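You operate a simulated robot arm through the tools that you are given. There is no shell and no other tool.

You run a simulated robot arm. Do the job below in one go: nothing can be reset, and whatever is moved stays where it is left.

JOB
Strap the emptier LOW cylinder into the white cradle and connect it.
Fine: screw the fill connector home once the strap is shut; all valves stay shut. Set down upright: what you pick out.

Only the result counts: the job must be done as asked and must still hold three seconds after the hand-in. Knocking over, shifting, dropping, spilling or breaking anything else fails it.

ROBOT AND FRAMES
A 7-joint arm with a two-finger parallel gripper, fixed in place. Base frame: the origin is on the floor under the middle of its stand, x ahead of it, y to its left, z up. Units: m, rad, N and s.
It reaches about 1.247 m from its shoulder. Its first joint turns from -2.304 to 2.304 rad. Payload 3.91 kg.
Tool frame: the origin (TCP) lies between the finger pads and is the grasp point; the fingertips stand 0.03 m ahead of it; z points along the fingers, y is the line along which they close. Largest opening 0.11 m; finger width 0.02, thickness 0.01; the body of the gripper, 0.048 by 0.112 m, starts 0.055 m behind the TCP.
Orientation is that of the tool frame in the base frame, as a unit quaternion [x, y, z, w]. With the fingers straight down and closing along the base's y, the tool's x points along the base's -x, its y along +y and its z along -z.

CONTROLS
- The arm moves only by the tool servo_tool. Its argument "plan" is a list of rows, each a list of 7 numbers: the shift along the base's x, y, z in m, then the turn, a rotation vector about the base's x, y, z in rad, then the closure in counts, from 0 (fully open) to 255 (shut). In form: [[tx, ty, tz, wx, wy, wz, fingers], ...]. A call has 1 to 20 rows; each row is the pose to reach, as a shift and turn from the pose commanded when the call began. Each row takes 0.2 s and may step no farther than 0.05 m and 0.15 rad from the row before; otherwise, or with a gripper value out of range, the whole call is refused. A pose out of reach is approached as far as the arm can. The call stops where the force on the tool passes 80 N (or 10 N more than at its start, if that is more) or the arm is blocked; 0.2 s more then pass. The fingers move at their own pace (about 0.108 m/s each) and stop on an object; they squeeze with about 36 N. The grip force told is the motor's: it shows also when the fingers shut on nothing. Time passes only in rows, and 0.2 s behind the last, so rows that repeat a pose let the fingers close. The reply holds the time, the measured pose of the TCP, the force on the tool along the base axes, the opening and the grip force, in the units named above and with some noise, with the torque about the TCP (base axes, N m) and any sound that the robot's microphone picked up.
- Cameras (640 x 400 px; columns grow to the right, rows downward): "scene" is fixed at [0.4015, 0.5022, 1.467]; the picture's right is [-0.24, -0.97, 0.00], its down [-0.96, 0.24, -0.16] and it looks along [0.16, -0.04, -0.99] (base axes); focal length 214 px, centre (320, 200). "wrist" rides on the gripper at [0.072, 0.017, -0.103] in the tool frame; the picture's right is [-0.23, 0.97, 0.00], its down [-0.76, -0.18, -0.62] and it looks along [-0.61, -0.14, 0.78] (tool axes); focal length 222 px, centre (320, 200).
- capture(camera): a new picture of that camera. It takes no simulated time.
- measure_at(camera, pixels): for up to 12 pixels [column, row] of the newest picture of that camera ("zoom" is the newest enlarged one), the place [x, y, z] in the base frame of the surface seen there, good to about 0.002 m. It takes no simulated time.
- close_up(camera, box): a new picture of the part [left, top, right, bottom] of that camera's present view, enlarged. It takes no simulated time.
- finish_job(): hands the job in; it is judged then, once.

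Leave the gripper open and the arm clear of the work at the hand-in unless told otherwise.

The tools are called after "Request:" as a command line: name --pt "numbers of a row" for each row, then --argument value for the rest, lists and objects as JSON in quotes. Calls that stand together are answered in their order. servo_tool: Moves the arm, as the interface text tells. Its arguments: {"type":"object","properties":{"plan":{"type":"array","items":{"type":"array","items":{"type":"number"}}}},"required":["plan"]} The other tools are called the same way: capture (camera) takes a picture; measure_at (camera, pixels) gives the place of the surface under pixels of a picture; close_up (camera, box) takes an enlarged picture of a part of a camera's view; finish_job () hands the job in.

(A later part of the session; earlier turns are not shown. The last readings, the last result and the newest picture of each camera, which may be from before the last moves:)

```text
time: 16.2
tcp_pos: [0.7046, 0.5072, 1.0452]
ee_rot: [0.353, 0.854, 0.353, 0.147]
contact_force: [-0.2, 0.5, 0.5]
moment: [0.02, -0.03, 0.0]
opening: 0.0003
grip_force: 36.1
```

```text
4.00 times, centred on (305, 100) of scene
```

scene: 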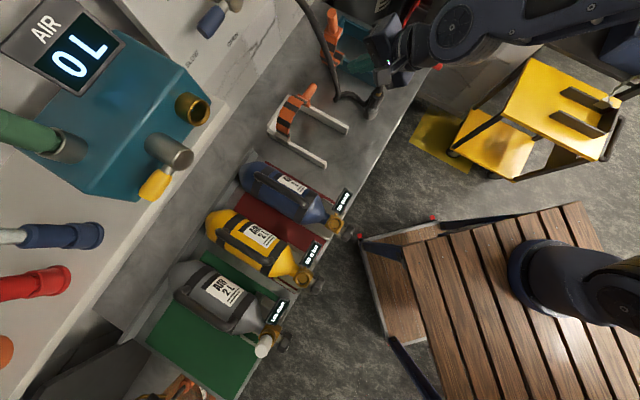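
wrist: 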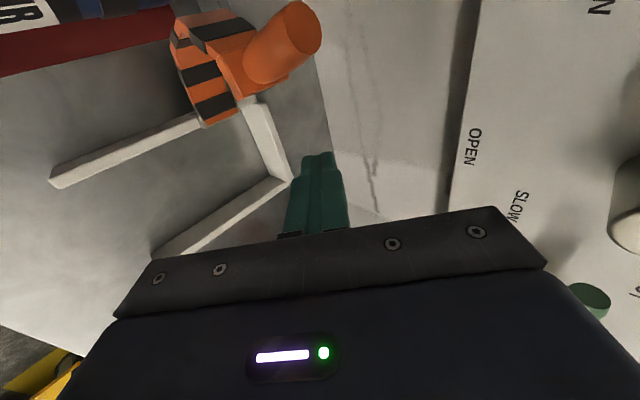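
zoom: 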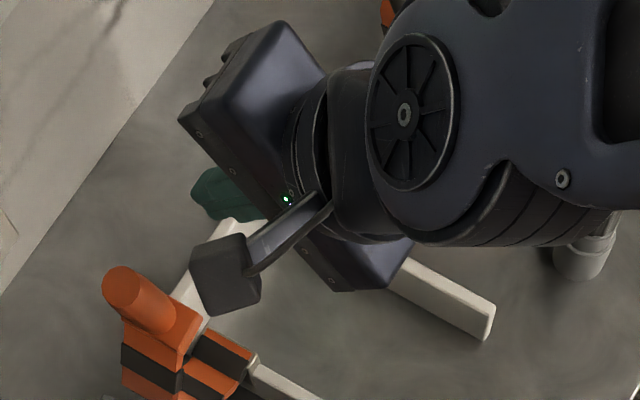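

The strap stays open by itself. Now I'll retract back and up, straighten the hand, and open the fingers.

Request:
servo_tool --pt "-0.014 -0.03 0.03 0 0 0 255" --pt "-0.034 -0.05 0.06 0 0 0 200" --pt "-0.055 -0.075 0.065 -0.0926 0.0926 0 100" --pt "-0.065 -0.085 0.065 -0.1851 0.1851 0 0" --pt "-0.065 -0.085 0.065 -0.2777 0.2777 0 0" --pt "-0.065 -0.085 0.065 -0.3702 0.3702 0 0" --pt "-0.065 -0.085 0.065 -0.4628 0.4628 0 0" --pt "-0.065 -0.085 0.065 -0.5554 0.5554 0 0" --pt "-0.065 -0.085 0.065 -0.5554 0.5554 0 0"

Request:
servo_tool --pt "-0.01 0.01 0 0 0 0.14 0" --pt "-0.02 0.02 0 0 0 0.28 0" --pt "-0.03 0.03 0 0 0 0.42 0" --pt "-0.04 0.04 0 0 0 0.56 0" --pt "-0.05 0.05 0 0 0 0.7 0" --pt "-0.06 0.06 0 0 0 0.84 0" --pt "-0.07 0.07 0 0 0 0.98 0" --pt "-0.08 0.08 0 0 0 1.12 0" --pt "-0.09 0.09 0 0 0 1.26 0" --pt "-0.1 0.1 0 0 0 1.4 0" --pt "-0.11 0.11 0 0 0 1.5 0" --pt "-0.115 0.115 0 0 0 1.571 0" --pt "-0.115 0.115 0 0 0 1.571 0"

Request:
capture --camera "wrist"

Request:
capture --camera "scene"

```text
time: 18.2
tcp_pos: [0.6391, 0.4218, 1.1118]
ee_rot: [0.382, 0.924, -0.001, 0.0]
contact_force: [0.1, -0.7, -0.5]
moment: [0.01, 0.0, -0.01]
opening: 0.1098
grip_force: 0.1
```

```text
time: 21.0
tcp_pos: [0.5243, 0.5378, 1.1113]
ee_rot: [-0.384, 0.923, 0.001, 0.0]
contact_force: [-0.1, -0.4, -0.2]
moment: [0.02, 0.02, 0.0]
opening: 0.1099
grip_force: 0.1
```

```text
taken
```

wrist: 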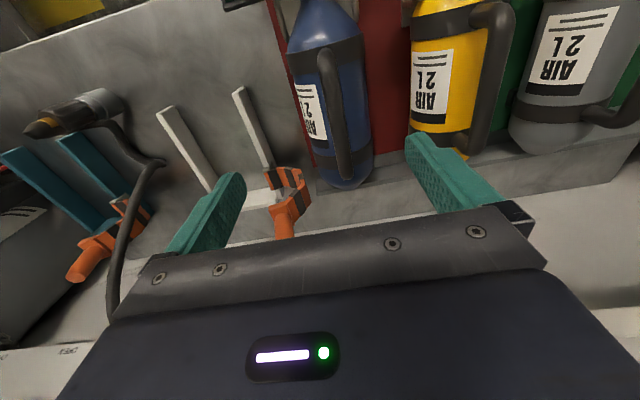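

```text
taken
```

scene: 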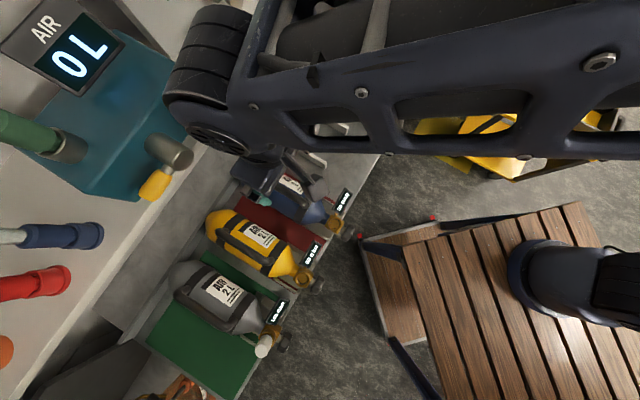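

I have a good view of the blue cylinder from the wrist (320,110). The arm's wrist joint is near the machine in the scene view, so I'll measure how close it is, plus the blue handle in the wrist view.

Request:
measure_at --camera "scene" --pixels '[[215, 138], [205, 60], [190, 100], [172, 98], [250, 30], [240, 155], [180, 150], [165, 130], [300, 150], [185, 60]]'

Request:
close_up --camera "wrist" --box '[260, 0, 400, 200]'

Request:
measure_at --camera "wrist" --pixels '[[325, 55], [328, 80], [334, 110], [340, 140], [345, 165], [347, 180], [345, 187], [322, 48], [355, 165], [335, 165], [330, 20], [325, 185]]'

```text
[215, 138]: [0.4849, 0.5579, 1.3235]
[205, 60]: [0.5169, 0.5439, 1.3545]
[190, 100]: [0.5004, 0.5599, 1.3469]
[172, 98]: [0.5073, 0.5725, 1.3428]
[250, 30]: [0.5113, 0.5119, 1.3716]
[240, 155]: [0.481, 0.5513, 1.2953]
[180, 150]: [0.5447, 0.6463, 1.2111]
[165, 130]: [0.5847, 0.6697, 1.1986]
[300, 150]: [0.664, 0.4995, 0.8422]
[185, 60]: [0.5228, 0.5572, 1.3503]
```

```text
2.00 times, centred on (330, 100) of wrist
```

zoom: 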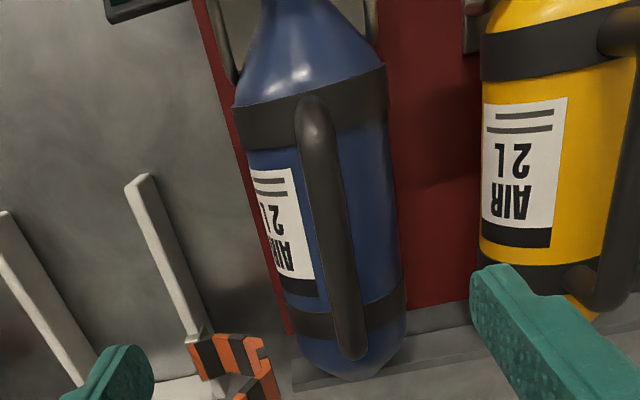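

```text
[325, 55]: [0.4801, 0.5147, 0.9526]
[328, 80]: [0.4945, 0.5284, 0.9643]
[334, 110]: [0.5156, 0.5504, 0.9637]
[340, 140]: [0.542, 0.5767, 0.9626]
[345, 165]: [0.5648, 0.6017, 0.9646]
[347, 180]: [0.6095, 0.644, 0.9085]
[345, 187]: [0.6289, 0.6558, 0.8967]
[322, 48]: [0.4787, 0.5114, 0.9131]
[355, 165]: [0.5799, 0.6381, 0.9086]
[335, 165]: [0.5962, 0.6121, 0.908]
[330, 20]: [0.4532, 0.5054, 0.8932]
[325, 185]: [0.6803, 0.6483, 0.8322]
```

The wrist joint is at z≥1.30 here, clear of the machine. Handle top line: s≈−0.0248, z≈0.963. I'll zoom on the handle's rear end and the cylinder base to pin down lengths.

Request:
close_up --camera "wrist" --box '[310, 145, 380, 195]'

Request:
measure_at --camera "zoom" --pixels '[[310, 170], [315, 200], [318, 225], [320, 240], [320, 250], [320, 262], [320, 300], [320, 330], [290, 345], [250, 330], [200, 220], [420, 220]]'

```text
8.00 times, centred on (345, 170) of wrist
```

zoom: 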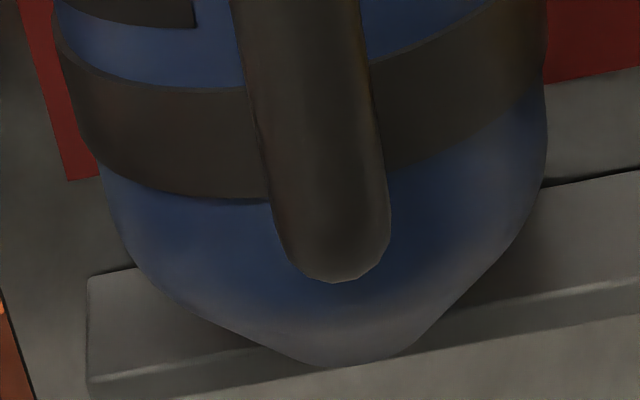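

```text
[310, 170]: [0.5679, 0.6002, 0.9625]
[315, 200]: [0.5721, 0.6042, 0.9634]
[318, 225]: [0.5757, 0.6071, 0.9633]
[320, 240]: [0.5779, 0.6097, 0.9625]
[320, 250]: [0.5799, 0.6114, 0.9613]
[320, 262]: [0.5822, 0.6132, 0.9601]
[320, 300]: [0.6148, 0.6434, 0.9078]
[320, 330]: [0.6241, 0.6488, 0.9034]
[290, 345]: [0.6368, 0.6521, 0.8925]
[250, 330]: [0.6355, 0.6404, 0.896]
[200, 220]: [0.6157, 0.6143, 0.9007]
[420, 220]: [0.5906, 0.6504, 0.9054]
```

Handle rear end is at t≈0.849; the base dome ends around t≈0.925–0.93. So with the base near the cradle's back wall (0.939), the handle just clears the strap (0.867). Next I'll measure the cradle's inner gap and the cylinder's diameter.

Request:
close_up --camera "wrist" --box '[150, 80, 290, 190]'

Request:
measure_at --camera "zoom" --pixels '[[85, 140], [105, 140], [150, 240], [180, 240], [165, 240], [410, 60], [440, 60], [475, 180], [500, 180], [460, 130], [450, 210], [250, 200]]'

```text
3.64 times, centred on (220, 135) of wrist
```

zoom: 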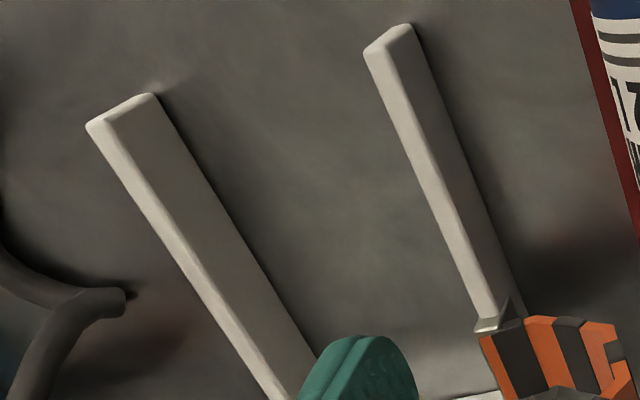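

```text
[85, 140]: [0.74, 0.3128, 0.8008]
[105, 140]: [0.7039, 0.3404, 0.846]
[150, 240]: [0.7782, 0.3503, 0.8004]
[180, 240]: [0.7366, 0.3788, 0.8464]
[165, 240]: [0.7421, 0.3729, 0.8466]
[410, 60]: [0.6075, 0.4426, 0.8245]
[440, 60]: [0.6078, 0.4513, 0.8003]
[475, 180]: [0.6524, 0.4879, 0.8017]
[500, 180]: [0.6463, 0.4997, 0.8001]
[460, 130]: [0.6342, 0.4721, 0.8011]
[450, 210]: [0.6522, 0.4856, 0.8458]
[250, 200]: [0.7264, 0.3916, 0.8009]
```

Request:
close_up --camera "wrist" --box '[280, 60, 400, 150]'

Request:
measure_at --camera "zoom" --pixels '[[95, 200], [100, 210], [110, 250], [120, 250], [400, 250], [405, 250], [410, 250], [393, 200], [360, 230], [180, 230], [90, 205], [230, 200]]'

```text
4.44 times, centred on (340, 105) of wrist
```

zoom: 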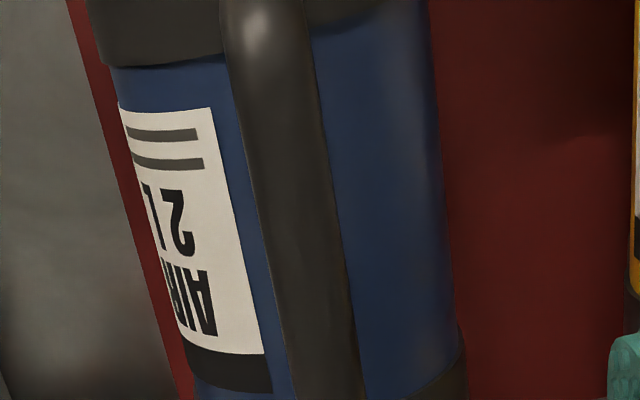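

```text
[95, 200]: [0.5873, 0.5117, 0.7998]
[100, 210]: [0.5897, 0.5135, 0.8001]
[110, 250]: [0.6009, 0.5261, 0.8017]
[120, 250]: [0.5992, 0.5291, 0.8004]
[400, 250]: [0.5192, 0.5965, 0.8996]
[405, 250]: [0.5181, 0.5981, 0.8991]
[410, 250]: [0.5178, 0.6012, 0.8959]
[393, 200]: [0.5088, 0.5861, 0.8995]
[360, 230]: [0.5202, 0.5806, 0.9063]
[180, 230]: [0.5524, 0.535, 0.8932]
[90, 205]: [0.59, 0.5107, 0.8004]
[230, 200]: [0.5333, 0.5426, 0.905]
```

Cylinder radius is about 0.052, axis z≈0.857, and the cradle's inner gap is s=0.130–0.252 (centre 0.191), so it fits. I'll lean the hand 25° (upper part toward the robot, away from the machine) and move to just above the blue handle with the fingers open.

Request:
servo_tool --pt "0 0 0 0.1028 -0.1028 0 0" --pt "0 0 0 0.2057 -0.2057 0 0" --pt "0 0 0 0.3085 -0.3085 0 0" --pt "-0.0055 0.0017 -0.03 0.3085 -0.3085 0 0" --pt "-0.011 0.0035 -0.06 0.3085 -0.3085 0 0" --pt "-0.0165 0.0052 -0.088 0.3085 -0.3085 0 0" --pt "-0.0165 0.0052 -0.088 0.3085 -0.3085 0 0"

Request:
capture --camera "wrist"

Request:
capture --camera "scene"

```text
time: 22.6
tcp_pos: [0.5066, 0.5414, 1.0225]
ee_rot: [-0.374, 0.902, 0.083, 0.2]
contact_force: [-0.4, 0.4, -0.3]
moment: [0.02, 0.01, -0.04]
opening: 0.11
grip_force: 0.0
```

```text
taken
```

wrist: 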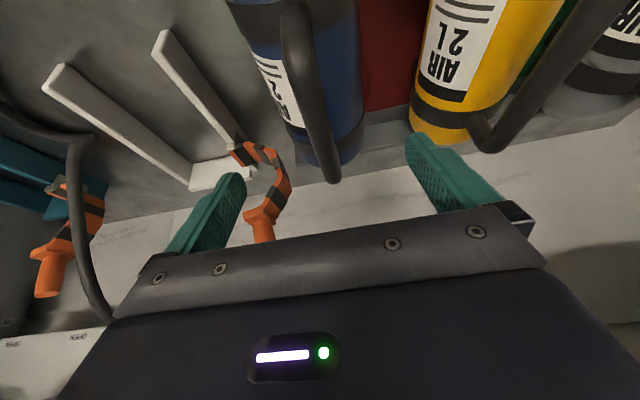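

```text
taken
```

scene: 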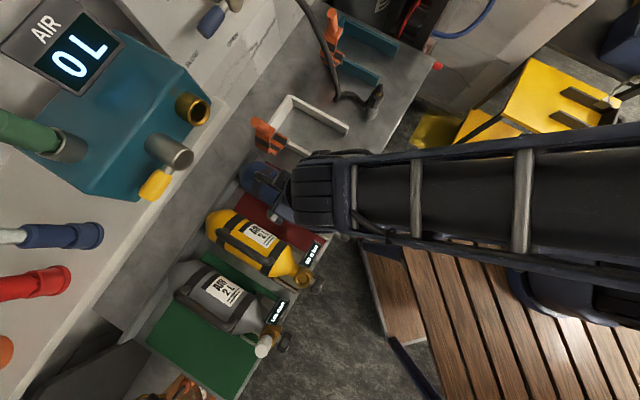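

The handle bar is centred between the open fingers (bar around (318,140), fingertips at (228,185) and (428,150)). I'll slide down along the finger axis onto the handle.

Request:
servo_tool --pt "0.008 0.008 -0.024 0 0 0 0" --pt "0.016 0.016 -0.048 0 0 0 0" --pt "0.0245 0.0245 -0.0725 0 0 0 0" --pt "0.0245 0.0245 -0.0725 0 0 0 0"

Request:
capture --camera "wrist"

```text
time: 23.6
tcp_pos: [0.5324, 0.567, 0.9504]
ee_rot: [-0.374, 0.902, 0.083, 0.199]
contact_force: [0.6, 0.6, -0.1]
moment: [0.02, -0.02, 0.0]
opening: 0.1099
grip_force: 0.2
```

```text
taken
```

wrist: 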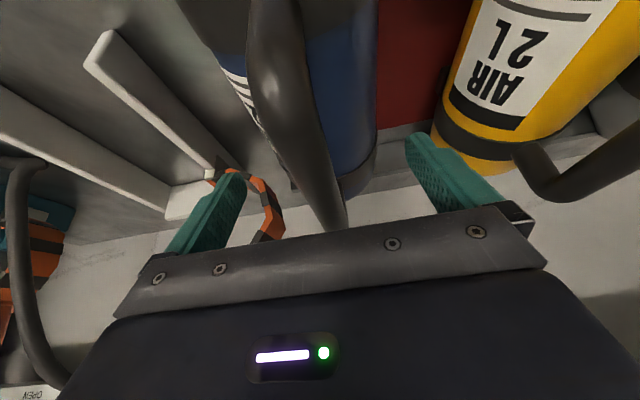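

TCP is on the handle's middle (t=0.777, s=−0.0245, z=0.950). Now I close the fingers on the bar.

Request:
servo_tool --pt "0 0 0 0 0 0 255" --pt "0 0 0 0 0 0 255" --pt "0 0 0 0 0 0 255" --pt "0 0 0 0 0 0 255" --pt "0 0 0 0 0 0 255"

Request:
capture --camera "wrist"

```text
time: 24.8
tcp_pos: [0.5325, 0.5664, 0.9516]
ee_rot: [-0.375, 0.901, 0.083, 0.2]
contact_force: [-3.5, 4.0, 0.0]
moment: [0.06, 0.01, -0.06]
opening: 0.0198
grip_force: 36.1
```

```text
taken
```

wrist: 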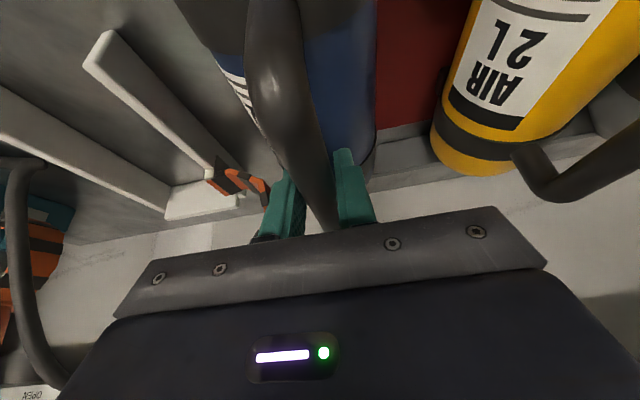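

The grip holds on the bar (opening 0.0198, 36 N). I'll lift slowly by 3 cm and read the weight and tilt.

Request:
servo_tool --pt "0 0 0.004 0 0 0 255" --pt "0 0 0.01 0 0 0 255" --pt "0 0 0.02 0 0 0 255" --pt "0 0 0.03 0 0 0 255" --pt "0 0 0.03 0 0 0 255"

Request:
capture --camera "wrist"

Request:
close_up --camera "scene" --box '[220, 110, 380, 250]'

```text
time: 26.0
tcp_pos: [0.533, 0.5662, 0.9809]
ee_rot: [-0.374, 0.902, 0.083, 0.199]
contact_force: [0.2, 0.7, -20.3]
moment: [0.16, -0.16, 0.02]
opening: 0.0198
grip_force: 36.4
```

```text
taken
```

wrist: 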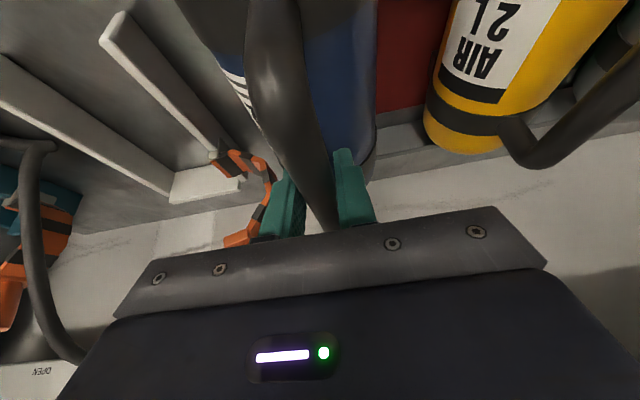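

```text
2.86 times, centred on (300, 180) of scene
```

zoom: 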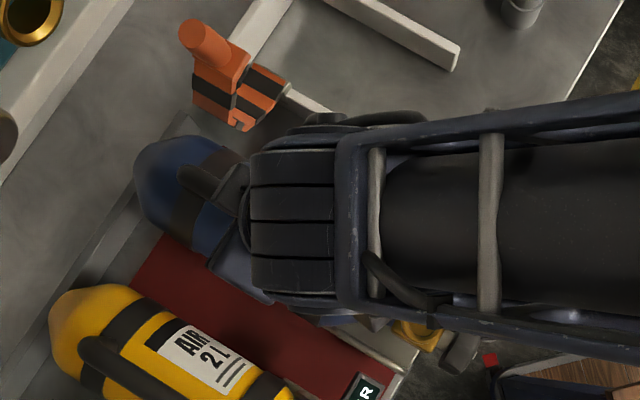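

The cylinder weighs about 20 N (2.07 kg), with its centre of mass about 1 cm toward the valve. I'll check that it still hangs level by measuring along the handle.

Request:
measure_at --camera "wrist" --pixels '[[268, 30], [272, 70], [285, 110], [300, 150], [310, 170], [325, 205], [350, 120], [365, 150]]'

```text
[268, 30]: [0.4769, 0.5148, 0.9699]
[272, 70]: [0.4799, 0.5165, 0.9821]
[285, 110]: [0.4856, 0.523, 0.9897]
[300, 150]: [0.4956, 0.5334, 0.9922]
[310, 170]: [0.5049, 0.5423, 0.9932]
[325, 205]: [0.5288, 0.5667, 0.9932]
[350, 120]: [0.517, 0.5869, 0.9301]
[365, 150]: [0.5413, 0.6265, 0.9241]
```

It hangs level. I'll lift another 6 cm, then pull it 9 cm toward the robot so its base clears the open strap before moving sideways.

Request:
servo_tool --pt "0 0 0.008 0 0 0 255" --pt "0 0 0.022 0 0 0 255" --pt "0 0 0.038 0 0 0 255" --pt "0 0 0.052 0 0 0 255" --pt "0 0 0.06 0 0 0 255" --pt "-0.005 -0.005 0.06 0 0 0 255" --pt "-0.015 -0.015 0.06 0 0 0 255" --pt "-0.027 -0.027 0.06 0 0 0 255" --pt "-0.04 -0.04 0.06 0 0 0 255" --pt "-0.052 -0.052 0.06 0 0 0 255" --pt "-0.06 -0.06 0.06 0 0 0 255" --pt "-0.064 -0.064 0.06 0 0 0 255" --pt "-0.064 -0.064 0.06 0 0 0 255"

Request:
capture --camera "wrist"

Request:
capture --camera "scene"

```text
time: 28.8
tcp_pos: [0.4687, 0.5023, 1.0417]
ee_rot: [-0.375, 0.902, 0.083, 0.199]
contact_force: [-0.1, 0.1, -20.6]
moment: [0.13, -0.12, 0.01]
opening: 0.0199
grip_force: 36.4
```

```text
taken
```

wrist: 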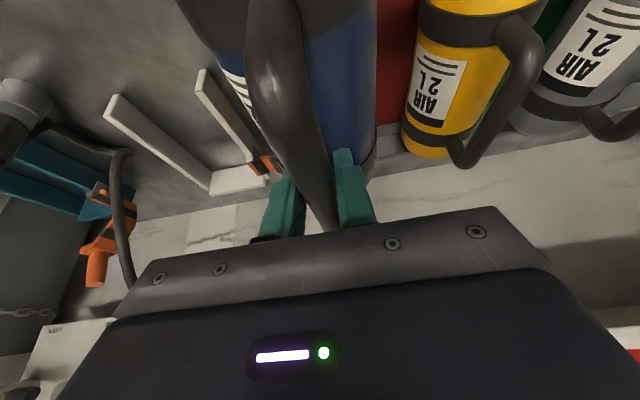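

```text
taken
```

scene: 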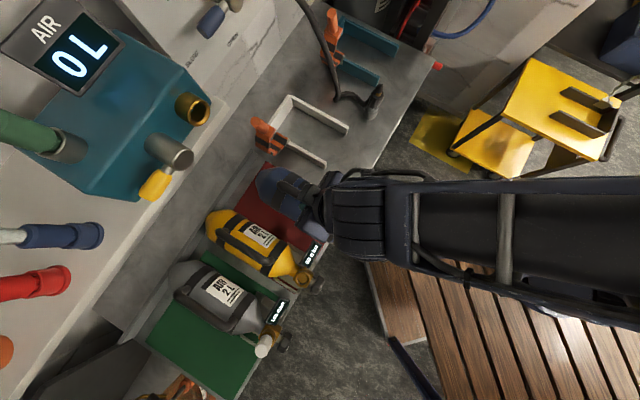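

The cylinder is held level at z+0.09 and pulled back. I'll check the open strap's exact extent before moving sideways past it.

Request:
close_up --camera "scene" --box '[235, 80, 365, 210]'

Request:
measure_at --camera "zoom" --pixels '[[100, 200], [125, 240], [150, 280], [170, 310], [190, 320], [210, 310], [250, 310], [120, 330], [145, 350], [210, 350], [90, 440], [180, 270]]'

```text
3.08 times, centred on (300, 145) of scene
```

zoom: 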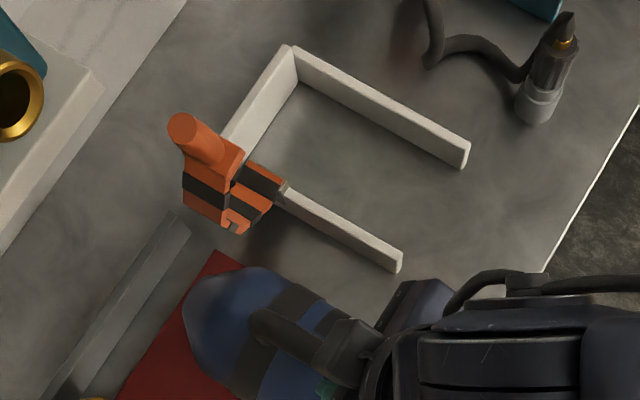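

```text
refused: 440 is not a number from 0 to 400
```

Request:
measure_at --camera "zoom" --pixels '[[182, 130], [205, 150], [240, 165], [210, 210], [235, 225], [270, 185], [262, 205], [283, 185], [190, 300], [220, 290], [240, 155], [290, 55]]'

```text
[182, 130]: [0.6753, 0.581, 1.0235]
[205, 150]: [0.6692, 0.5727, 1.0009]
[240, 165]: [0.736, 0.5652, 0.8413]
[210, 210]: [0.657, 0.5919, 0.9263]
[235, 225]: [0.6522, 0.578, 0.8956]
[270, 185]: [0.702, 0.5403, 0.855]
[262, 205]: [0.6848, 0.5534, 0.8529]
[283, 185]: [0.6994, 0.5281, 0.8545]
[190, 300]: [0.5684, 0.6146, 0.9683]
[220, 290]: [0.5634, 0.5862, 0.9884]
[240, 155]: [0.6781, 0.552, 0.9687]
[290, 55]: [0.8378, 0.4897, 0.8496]
```

The open strap occupies t≥0.867; the cylinder's base is now at t≈0.84. I'll move it 21.5 cm to the right, over the cradle axis (s=0.191).

Request:
servo_tool --pt "0.004 -0.004 0 0 0 0 255" --pt "0.012 -0.012 0 0 0 0 255" --pt "0.023 -0.023 0 0 0 0 255" --pt "0.035 -0.035 0 0 0 0 255" --pt "0.047 -0.047 0 0 0 0 255" --pt "0.059 -0.059 0 0 0 0 255" --pt "0.071 -0.071 0 0 0 0 255" --pt "0.083 -0.083 0 0 0 0 255" --pt "0.095 -0.095 0 0 0 0 255" --pt "0.107 -0.107 0 0 0 0 255" --pt "0.119 -0.119 0 0 0 0 255" --pt "0.131 -0.131 0 0 0 0 255" --pt "0.141 -0.141 0 0 0 0 255" --pt "0.148 -0.148 0 0 0 0 255" --pt "0.1519 -0.1519 0 0 0 0 255" --pt "0.1519 -0.1519 0 0 0 0 255"

Request:
capture --camera "wrist"

Request:
capture --camera "scene"

```text
time: 32.2
tcp_pos: [0.6202, 0.351, 1.0403]
ee_rot: [-0.374, 0.902, 0.084, 0.2]
contact_force: [-1.0, -0.7, -21.0]
moment: [0.12, -0.15, -0.02]
opening: 0.0196
grip_force: 36.4
```

```text
taken
```

wrist: 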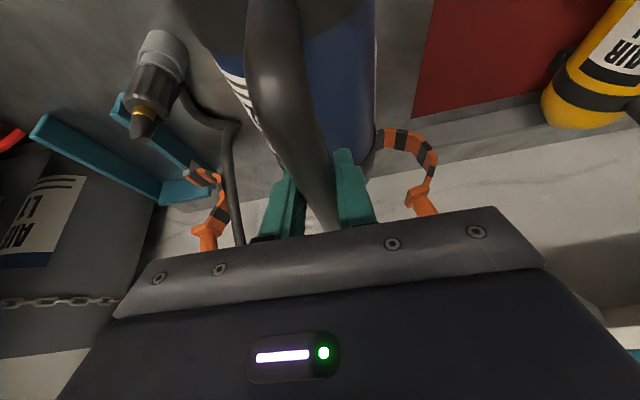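

```text
taken
```

scene: 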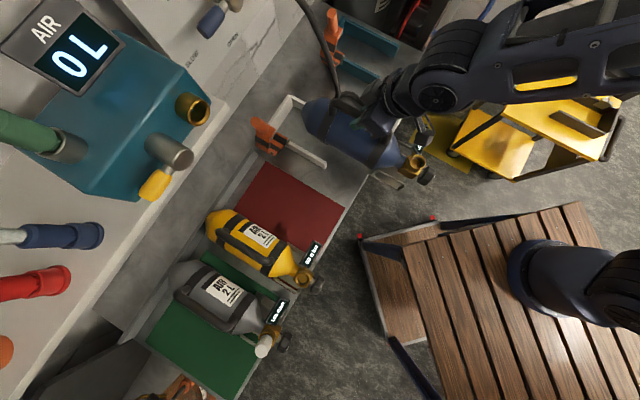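

The cylinder now hangs over the cradle axis (TCP t=0.687, s=0.190). I notice wire feet near the neck move with the cylinder, so I'll look at those closely, since they must not land on the cradle arms.

Request:
close_up --camera "scene" --box '[290, 85, 450, 200]'

Request:
close_up --camera "scene" --box '[350, 130, 450, 200]'

```text
3.48 times, centred on (370, 142) of scene
```

zoom: 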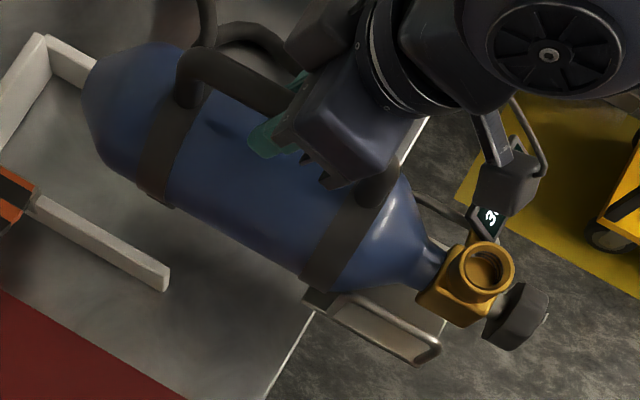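

```text
5.71 times, centred on (400, 165) of scene
```

zoom: 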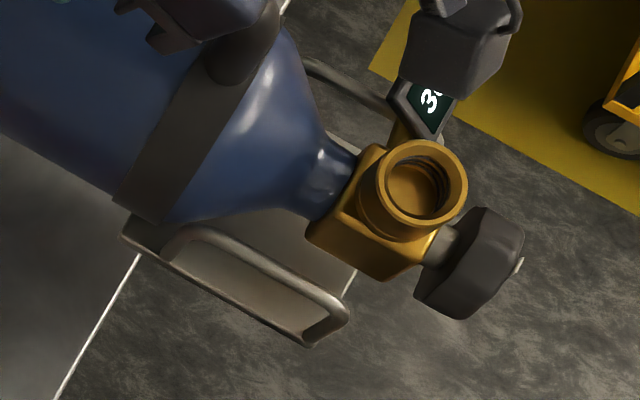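

Request:
measure_at --camera "zoom" --pixels '[[140, 235], [230, 230], [260, 270], [310, 300], [335, 315], [300, 330], [200, 290], [350, 160], [320, 75], [380, 95], [345, 285], [410, 155]]'

Request:
measure_at --camera "scene" --pixels '[[376, 171], [390, 178], [398, 186], [392, 188], [300, 200], [280, 200], [270, 190], [310, 215], [330, 205], [345, 200], [325, 222], [250, 190]]'

```text
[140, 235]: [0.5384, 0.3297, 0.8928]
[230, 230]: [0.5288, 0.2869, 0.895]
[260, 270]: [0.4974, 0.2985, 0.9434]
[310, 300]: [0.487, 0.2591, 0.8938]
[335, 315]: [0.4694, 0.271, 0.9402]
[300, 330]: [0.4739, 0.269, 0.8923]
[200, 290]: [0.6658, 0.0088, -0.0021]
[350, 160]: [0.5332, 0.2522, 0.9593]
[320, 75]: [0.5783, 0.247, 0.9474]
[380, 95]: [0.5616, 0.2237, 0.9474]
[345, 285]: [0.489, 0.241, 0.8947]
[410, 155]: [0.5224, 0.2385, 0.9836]
```

```text
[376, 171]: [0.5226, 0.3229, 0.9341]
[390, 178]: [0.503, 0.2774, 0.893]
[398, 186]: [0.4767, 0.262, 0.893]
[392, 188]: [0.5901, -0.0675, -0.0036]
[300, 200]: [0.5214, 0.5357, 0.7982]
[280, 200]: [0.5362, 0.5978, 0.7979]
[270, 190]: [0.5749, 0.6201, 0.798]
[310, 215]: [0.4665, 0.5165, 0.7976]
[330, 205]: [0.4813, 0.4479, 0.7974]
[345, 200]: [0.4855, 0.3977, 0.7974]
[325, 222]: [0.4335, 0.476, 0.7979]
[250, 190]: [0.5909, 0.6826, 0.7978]
```

The cylinder stands on a flat base plate with wire rails near the neck (plate half-width ~0.05, ending well before the arm tips), so it will stand upright on the bench between the arms. Now I'll measure the base dome's extremity and the handle's rear end while they're visible.

Request:
close_up --camera "scene" --box '[290, 90, 350, 150]'

Request:
measure_at --camera "zoom" --pixels '[[95, 150], [100, 140], [92, 165], [95, 185], [110, 210], [140, 90], [130, 250], [270, 120], [262, 95], [280, 140], [265, 160], [300, 100]]'

```text
6.67 times, centred on (320, 120) of scene
```

zoom: 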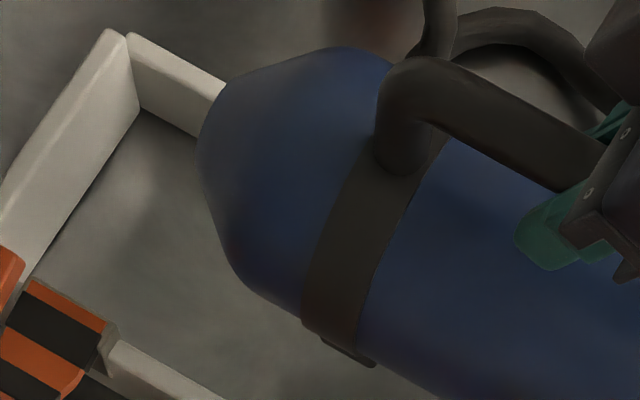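

```text
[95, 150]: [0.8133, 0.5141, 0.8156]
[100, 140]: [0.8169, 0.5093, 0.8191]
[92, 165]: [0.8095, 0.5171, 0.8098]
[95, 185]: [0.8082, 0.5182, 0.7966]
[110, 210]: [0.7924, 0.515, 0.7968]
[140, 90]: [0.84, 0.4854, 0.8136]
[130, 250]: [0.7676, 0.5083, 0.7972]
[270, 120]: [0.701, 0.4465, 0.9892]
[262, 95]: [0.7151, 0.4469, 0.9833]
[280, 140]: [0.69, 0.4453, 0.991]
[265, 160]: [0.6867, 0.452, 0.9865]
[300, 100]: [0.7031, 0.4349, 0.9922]
```

Request:
measure_at --camera "zoom" --pixels '[[202, 150], [205, 165], [207, 180], [213, 205], [222, 230], [235, 255], [385, 90], [382, 110], [380, 140], [385, 160], [400, 170], [395, 75]]'

```text
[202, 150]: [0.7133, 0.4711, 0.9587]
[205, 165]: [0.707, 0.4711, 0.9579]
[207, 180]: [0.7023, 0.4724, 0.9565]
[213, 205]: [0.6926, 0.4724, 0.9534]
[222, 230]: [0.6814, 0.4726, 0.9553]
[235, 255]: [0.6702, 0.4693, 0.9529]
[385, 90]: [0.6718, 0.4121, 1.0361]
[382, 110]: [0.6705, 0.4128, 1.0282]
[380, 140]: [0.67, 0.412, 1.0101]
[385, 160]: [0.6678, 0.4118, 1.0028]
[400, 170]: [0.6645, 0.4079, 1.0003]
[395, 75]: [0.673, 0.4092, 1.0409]
```

Base end is at TCP+0.154 and handle rear at TCP+0.080 in t. So with TCP t=0.7785 the base stays 6 mm off the wall and the handle 8 mm in front of the strap. I'll move forward 9.2 cm at this height.

Request:
servo_tool --pt "0.003 0.003 0 0 0 0 255" --pt "0.01 0.01 0 0 0 0 255" --pt "0.019 0.018 0 0 0 0 255" --pt "0.028 0.027 0 0 0 0 255" --pt "0.037 0.036 0 0 0 0 255" --pt "0.046 0.045 0 0 0 0 255" --pt "0.055 0.054 0 0 0 0 255" --pt "0.062 0.061 0 0 0 0 255" --pt "0.0654 0.0645 0 0 0 0 255" --pt "0.0654 0.0645 0 0 0 0 255"

Request:
capture --camera "wrist"

Request:
close_up --camera "scene" --box '[240, 60, 400, 180]'

```text
time: 34.4
tcp_pos: [0.685, 0.4165, 1.0403]
ee_rot: [-0.374, 0.902, 0.083, 0.2]
contact_force: [0.1, 0.4, -20.0]
moment: [0.13, -0.16, 0.0]
opening: 0.0199
grip_force: 35.9
```

```text
taken
```

wrist: 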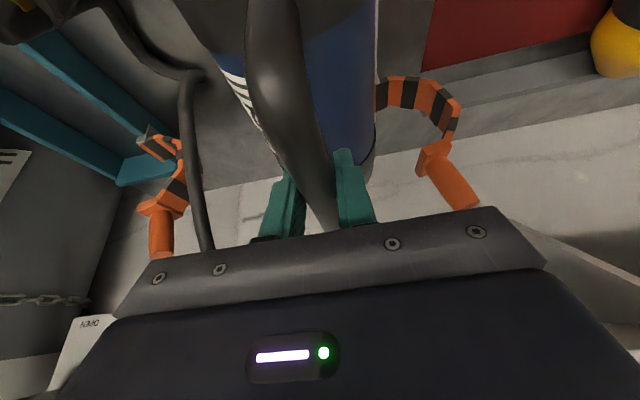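

```text
3.33 times, centred on (320, 120) of scene
```

zoom: 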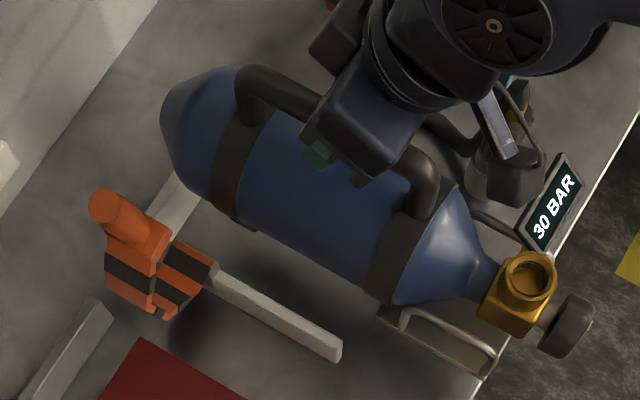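

The position is right (t=0.779, s=0.190). I'll lower slowly to just above the bench, watching the force.

Request:
servo_tool --pt "0.0005 -0.0005 -0.008 0 0 0 255" --pt "0.0005 -0.0005 -0.02 0 0 0 255" --pt "0.0005 -0.0005 -0.034 0 0 0 255" --pt "0.0005 -0.0005 -0.048 0 0 0 255" --pt "0.0005 -0.0005 -0.062 0 0 0 255" --pt "0.0005 -0.0005 -0.074 0 0 0 255" --pt "0.0005 -0.0005 -0.081 0 0 0 255" --pt "0.0005 -0.0005 -0.081 0 0 0 255"

Request:
close_up --camera "scene" --box '[240, 60, 400, 180]'

```text
time: 36.2
tcp_pos: [0.6855, 0.4153, 0.958]
ee_rot: [-0.374, 0.902, 0.082, 0.2]
contact_force: [1.1, -0.3, -20.3]
moment: [0.15, -0.12, -0.03]
opening: 0.0198
grip_force: 36.0
```

```text
3.33 times, centred on (320, 120) of scene
```

zoom: 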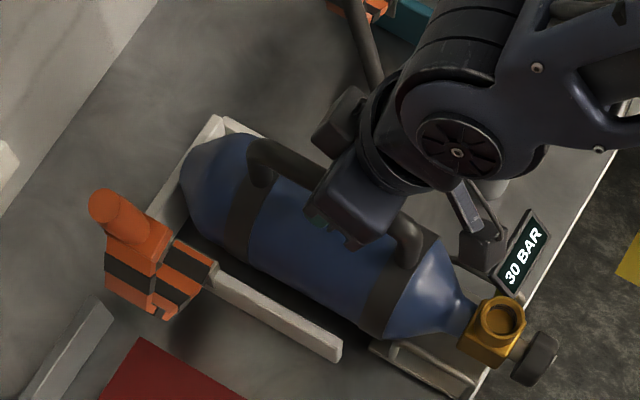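

The cylinder is between the arms and still hangs freely (−20 N). I'll lower the last few millimetres until the bench takes the weight.

Request:
servo_tool --pt "0 0 -0.002 0 0 0 255" --pt "0 0 -0.004 0 0 0 255" --pt "0 0 -0.006 0 0 0 255" --pt "0 0 -0.0075 0 0 0 255" --pt "0 0 -0.0075 0 0 0 255"

```text
time: 37.4
tcp_pos: [0.6862, 0.4142, 0.9517]
ee_rot: [-0.375, 0.902, 0.083, 0.2]
contact_force: [1.8, 1.0, -12.3]
moment: [-0.73, 0.69, 0.2]
opening: 0.0198
grip_force: 36.5
```

The front of the base plate touched first. I'll lower another 2–3 mm so it settles fully.

Request:
servo_tool --pt "0 0 -0.001 0 0 0 255" --pt "0 0 -0.002 0 0 0 255" --pt "0 0 -0.003 0 0 0 255" --pt "0 0 -0.003 0 0 0 255"

Request:
close_up --camera "scene" --box '[240, 60, 400, 180]'

```text
time: 38.4
tcp_pos: [0.6858, 0.4151, 0.9514]
ee_rot: [-0.374, 0.901, 0.084, 0.202]
contact_force: [-2.6, -5.7, 24.9]
moment: [0.03, -0.07, 0.12]
opening: 0.0199
grip_force: 36.4
```

```text
3.33 times, centred on (320, 120) of scene
```

zoom: 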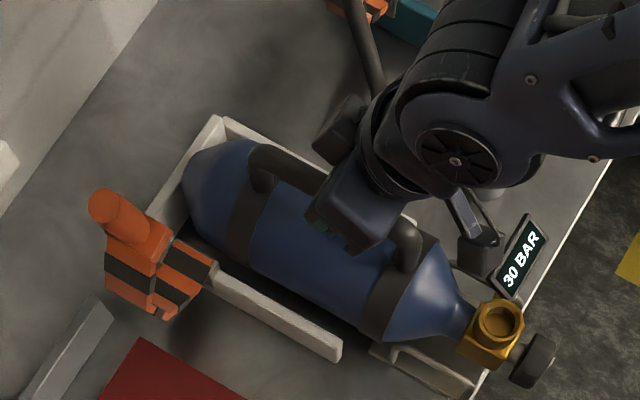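

It's fully seated (+25 N reaction, near-zero moment). Before letting go I'll check the clearances: handle rear vs strap line and base vs wall.

Request:
close_up --camera "scene" --box '[275, 85, 335, 145]'

Request:
measure_at --camera "zoom" --pixels '[[208, 130], [205, 150], [207, 180], [215, 205], [222, 225], [330, 130], [322, 145], [320, 165], [325, 180], [180, 150], [190, 140], [345, 150]]'

```text
6.67 times, centred on (305, 115) of scene
```

zoom: 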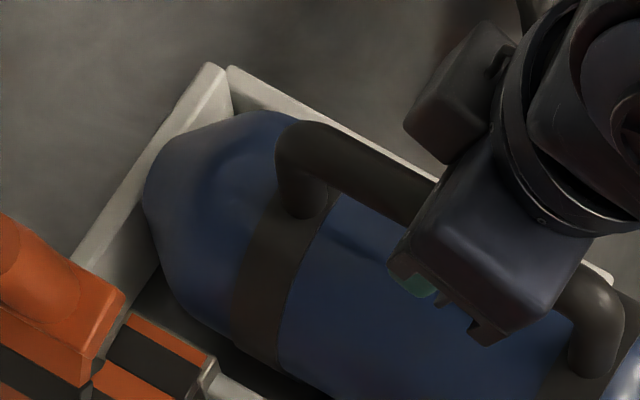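

```text
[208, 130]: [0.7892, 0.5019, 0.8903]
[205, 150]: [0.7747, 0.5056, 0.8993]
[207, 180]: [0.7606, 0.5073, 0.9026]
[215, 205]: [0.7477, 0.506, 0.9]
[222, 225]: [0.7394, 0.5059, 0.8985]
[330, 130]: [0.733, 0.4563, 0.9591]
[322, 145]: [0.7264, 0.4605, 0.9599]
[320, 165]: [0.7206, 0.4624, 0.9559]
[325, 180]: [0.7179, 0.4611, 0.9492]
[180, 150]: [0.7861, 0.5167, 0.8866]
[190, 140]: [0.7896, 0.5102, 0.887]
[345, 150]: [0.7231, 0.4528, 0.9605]
```

Request:
measure_at --camera "zoom" --pixels '[[148, 175], [148, 190], [152, 205], [155, 225], [280, 145], [279, 165], [281, 185], [287, 205], [300, 212], [310, 200], [160, 140], [165, 250]]'

```text
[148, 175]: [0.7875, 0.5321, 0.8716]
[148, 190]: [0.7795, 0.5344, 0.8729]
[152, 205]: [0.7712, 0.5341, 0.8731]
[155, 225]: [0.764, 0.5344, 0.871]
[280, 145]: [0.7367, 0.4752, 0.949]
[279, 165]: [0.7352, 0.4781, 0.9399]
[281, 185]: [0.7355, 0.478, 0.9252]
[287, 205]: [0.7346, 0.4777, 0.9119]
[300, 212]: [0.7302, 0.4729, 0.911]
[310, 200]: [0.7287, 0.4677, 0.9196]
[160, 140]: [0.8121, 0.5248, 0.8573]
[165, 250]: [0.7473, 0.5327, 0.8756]
```

Base end is at t≈0.934 (5 mm from the wall) and handle rear at t≈0.858 (9 mm in front of the strap line). That's good. I'll relax the press by about 2 mm, open the fingers, and back out along the finger axis.

Request:
servo_tool --pt "0 0 0.0015 0 0 0 255" --pt "0 0 0.0025 0 0 0 255" --pt "0 0 0.0025 0 0 0 0" --pt "0 0 0.0025 0 0 0 0" --pt "0 0 0.0025 0 0 0 0" --pt "0 0 0.0025 0 0 0 0" --pt "-0.006 -0.006 0.02 0 0 0 0" --pt "-0.0132 -0.0132 0.0425 0 0 0 0" --pt "-0.0205 -0.0205 0.065 0 0 0 0" --pt "-0.027 -0.027 0.085 0 0 0 0" --pt "-0.027 -0.027 0.085 0 0 0 0"

Request:
capture --camera "wrist"

Request:
close_up --camera "scene" --box '[240, 60, 400, 180]'

```text
time: 40.8
tcp_pos: [0.6584, 0.3871, 1.0349]
ee_rot: [-0.374, 0.902, 0.083, 0.2]
contact_force: [0.8, -0.4, -0.5]
moment: [-0.07, -0.03, -0.03]
opening: 0.1101
grip_force: 0.0
```

```text
taken
```

wrist: 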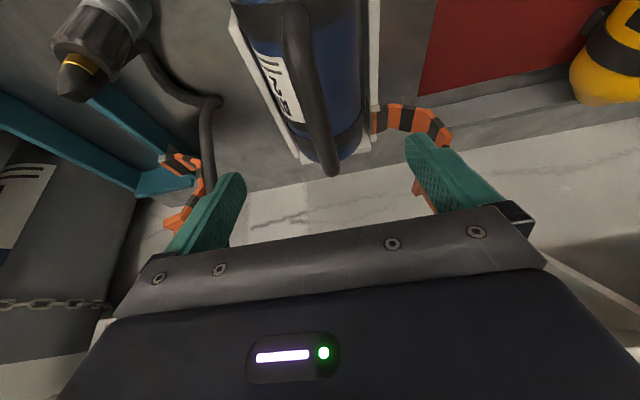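

```text
3.33 times, centred on (320, 120) of scene
```

zoom: 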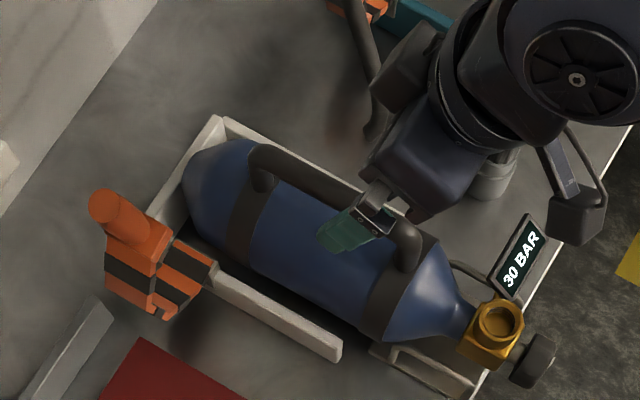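

The blue cylinder sits in the cradle. Next I'll shut the strap: close the fingers, lean further to 45°, and cross to the left side of the upright strap handle (s≈0.025), staying in front of it.

Request:
servo_tool --pt "0 0 0.015 0.0823 -0.0823 0 255" --pt "-0.015 0.02 0.025 0.1645 -0.1645 0 255" --pt "-0.035 0.045 0.025 0.2468 -0.2468 0 255" --pt "-0.06 0.077 0.025 0.2468 -0.2468 0 255" --pt "-0.085 0.109 0.025 0.2468 -0.2468 0 255" --pt "-0.1032 0.1327 0.025 0.2468 -0.2468 0 255" --pt "-0.1032 0.1327 0.025 0.2468 -0.2468 0 255"

Request:
capture --camera "wrist"

Request:
capture --camera "scene"

```text
time: 42.4
tcp_pos: [0.5548, 0.5197, 1.0598]
ee_rot: [-0.354, 0.854, 0.146, 0.353]
contact_force: [-0.8, -0.1, 0.2]
moment: [-0.01, -0.01, 0.02]
opening: 0.0
grip_force: 36.0
```

```text
taken
```

wrist: 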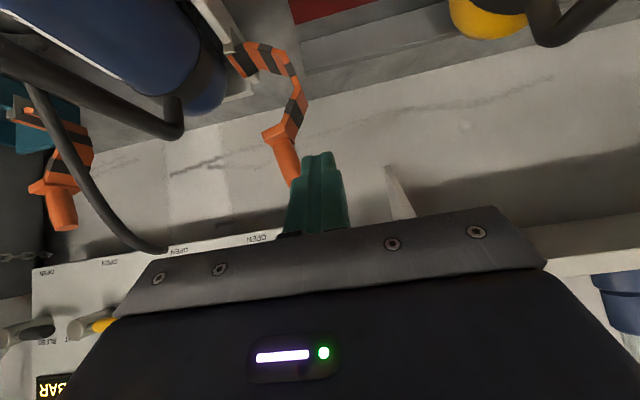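

```text
taken
```

scene: 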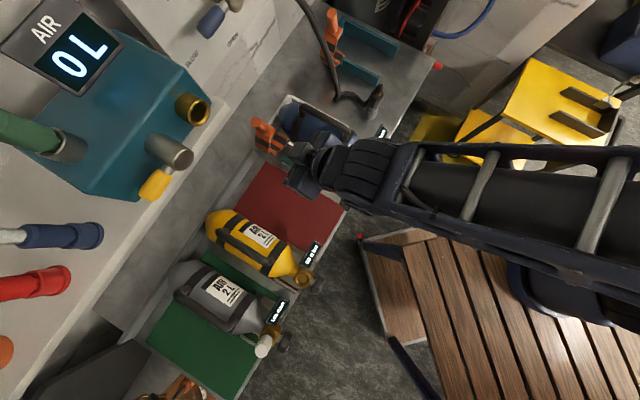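

I can see the strap standing open with its handle at (285,160). I'll measure it from here.

Request:
measure_at --camera "wrist" --pixels '[[275, 140], [285, 160], [291, 178], [280, 165], [295, 170], [268, 133], [290, 110], [300, 85], [240, 60]]'

Request:
close_up --camera "wrist" --box '[220, 30, 340, 200]'

```text
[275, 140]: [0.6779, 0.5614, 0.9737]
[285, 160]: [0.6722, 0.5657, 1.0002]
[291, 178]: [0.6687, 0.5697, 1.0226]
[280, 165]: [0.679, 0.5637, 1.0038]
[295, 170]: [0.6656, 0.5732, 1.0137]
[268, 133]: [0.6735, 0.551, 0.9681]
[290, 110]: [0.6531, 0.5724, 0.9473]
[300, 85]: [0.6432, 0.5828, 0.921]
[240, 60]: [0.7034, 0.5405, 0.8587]
```

```text
2.35 times, centred on (280, 115) of wrist
```

zoom: 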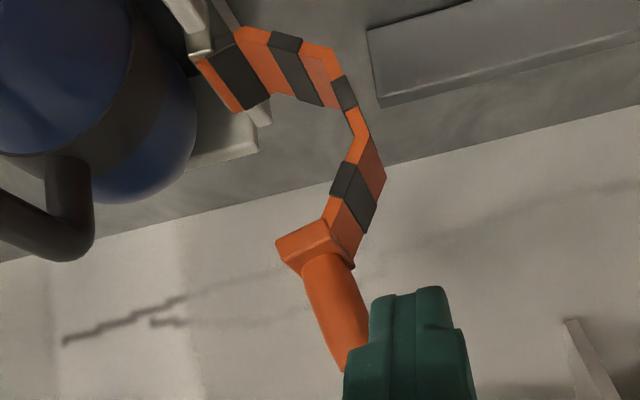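

Strap handle: s≈0.074 at z=1.01, t≈0.884; computed hinge at s≈0.128, z≈0.856, open angle ≈104°. I'll bring the closed fingers in to the left of the handle.

Request:
servo_tool --pt "0.02 0.018 -0.015 0 0 0 255" --pt "0.042 0.0385 -0.031 0 0 0 255" --pt "0.064 0.058 -0.047 0 0 0 255" --pt "0.0844 0.0773 -0.061 0 0 0 255" --pt "0.0844 0.0773 -0.061 0 0 0 255"

Request:
capture --camera "wrist"

Request:
close_up --camera "scene" --box '[220, 80, 340, 180]'

```text
time: 43.6
tcp_pos: [0.6402, 0.5977, 0.999]
ee_rot: [-0.354, 0.853, 0.147, 0.353]
contact_force: [0.3, 0.4, -0.2]
moment: [0.0, 0.0, 0.01]
opening: 0.0
grip_force: 36.1
```

```text
taken
```

wrist: 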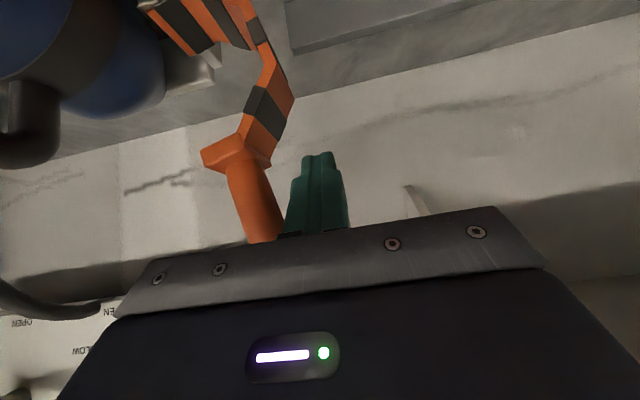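

```text
4.00 times, centred on (280, 130) of scene
```

zoom: 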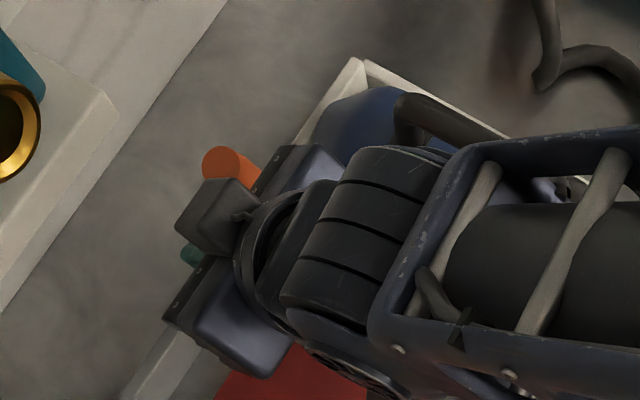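

There's a small box on the upper side of the hand close to the strap handle in the picture. I'll measure it before sweeping.

Request:
measure_at --camera "zoom" --pixels '[[215, 215], [195, 195], [230, 185], [245, 200], [190, 225], [225, 160], [240, 165], [270, 180], [190, 255], [310, 165]]'

```text
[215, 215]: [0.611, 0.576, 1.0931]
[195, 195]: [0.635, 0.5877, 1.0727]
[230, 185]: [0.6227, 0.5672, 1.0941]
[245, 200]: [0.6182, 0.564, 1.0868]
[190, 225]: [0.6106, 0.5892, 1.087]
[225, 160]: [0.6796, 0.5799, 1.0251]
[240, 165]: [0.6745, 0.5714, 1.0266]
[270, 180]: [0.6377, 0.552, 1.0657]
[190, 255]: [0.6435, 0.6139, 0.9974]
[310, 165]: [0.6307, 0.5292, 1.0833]
```

The box sits at z≥1.07 while the strap handle's tip stays below 1.045, so it is clear. I'll sweep the strap to the right over the top, first to about 75°.

Request:
servo_tool --pt "0.0099 -0.0099 -0.0005 0 0 0 255" --pt "0.0198 -0.0198 -0.001 0 0 0 255" --pt "0.0275 -0.0275 0.004 0 0 0 255" --pt "0.0349 -0.0349 0.008 0 0 0 255" --pt "0.0437 -0.0437 0.012 0 0 0 255" --pt "0.0524 -0.0524 0.0146 0 0 0 255" --pt "0.0615 -0.0615 0.016 0 0 0 255" --pt "0.0705 -0.0705 0.0167 0 0 0 255"

Request:
capture --camera "wrist"

Request:
close_up --camera "scene" --box '[240, 70, 360, 170]'

```text
time: 45.4
tcp_pos: [0.7107, 0.527, 1.0159]
ee_rot: [-0.354, 0.854, 0.146, 0.353]
contact_force: [-0.9, -0.1, 0.8]
moment: [-0.02, -0.01, 0.0]
opening: 0.0
grip_force: 36.1
```

```text
taken
```

wrist: 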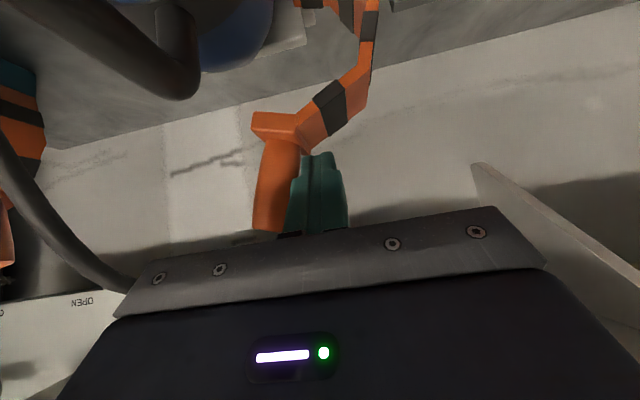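

```text
4.00 times, centred on (300, 120) of scene
```

zoom: 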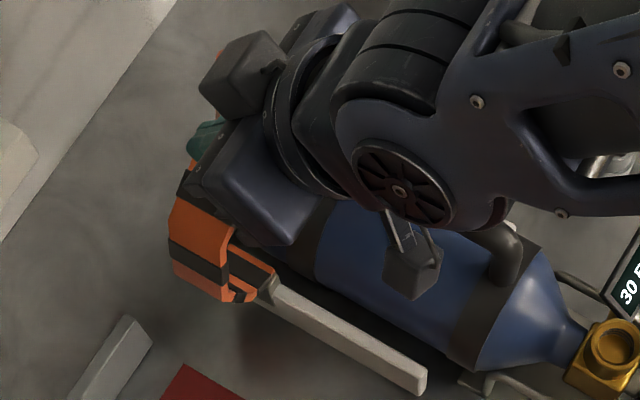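

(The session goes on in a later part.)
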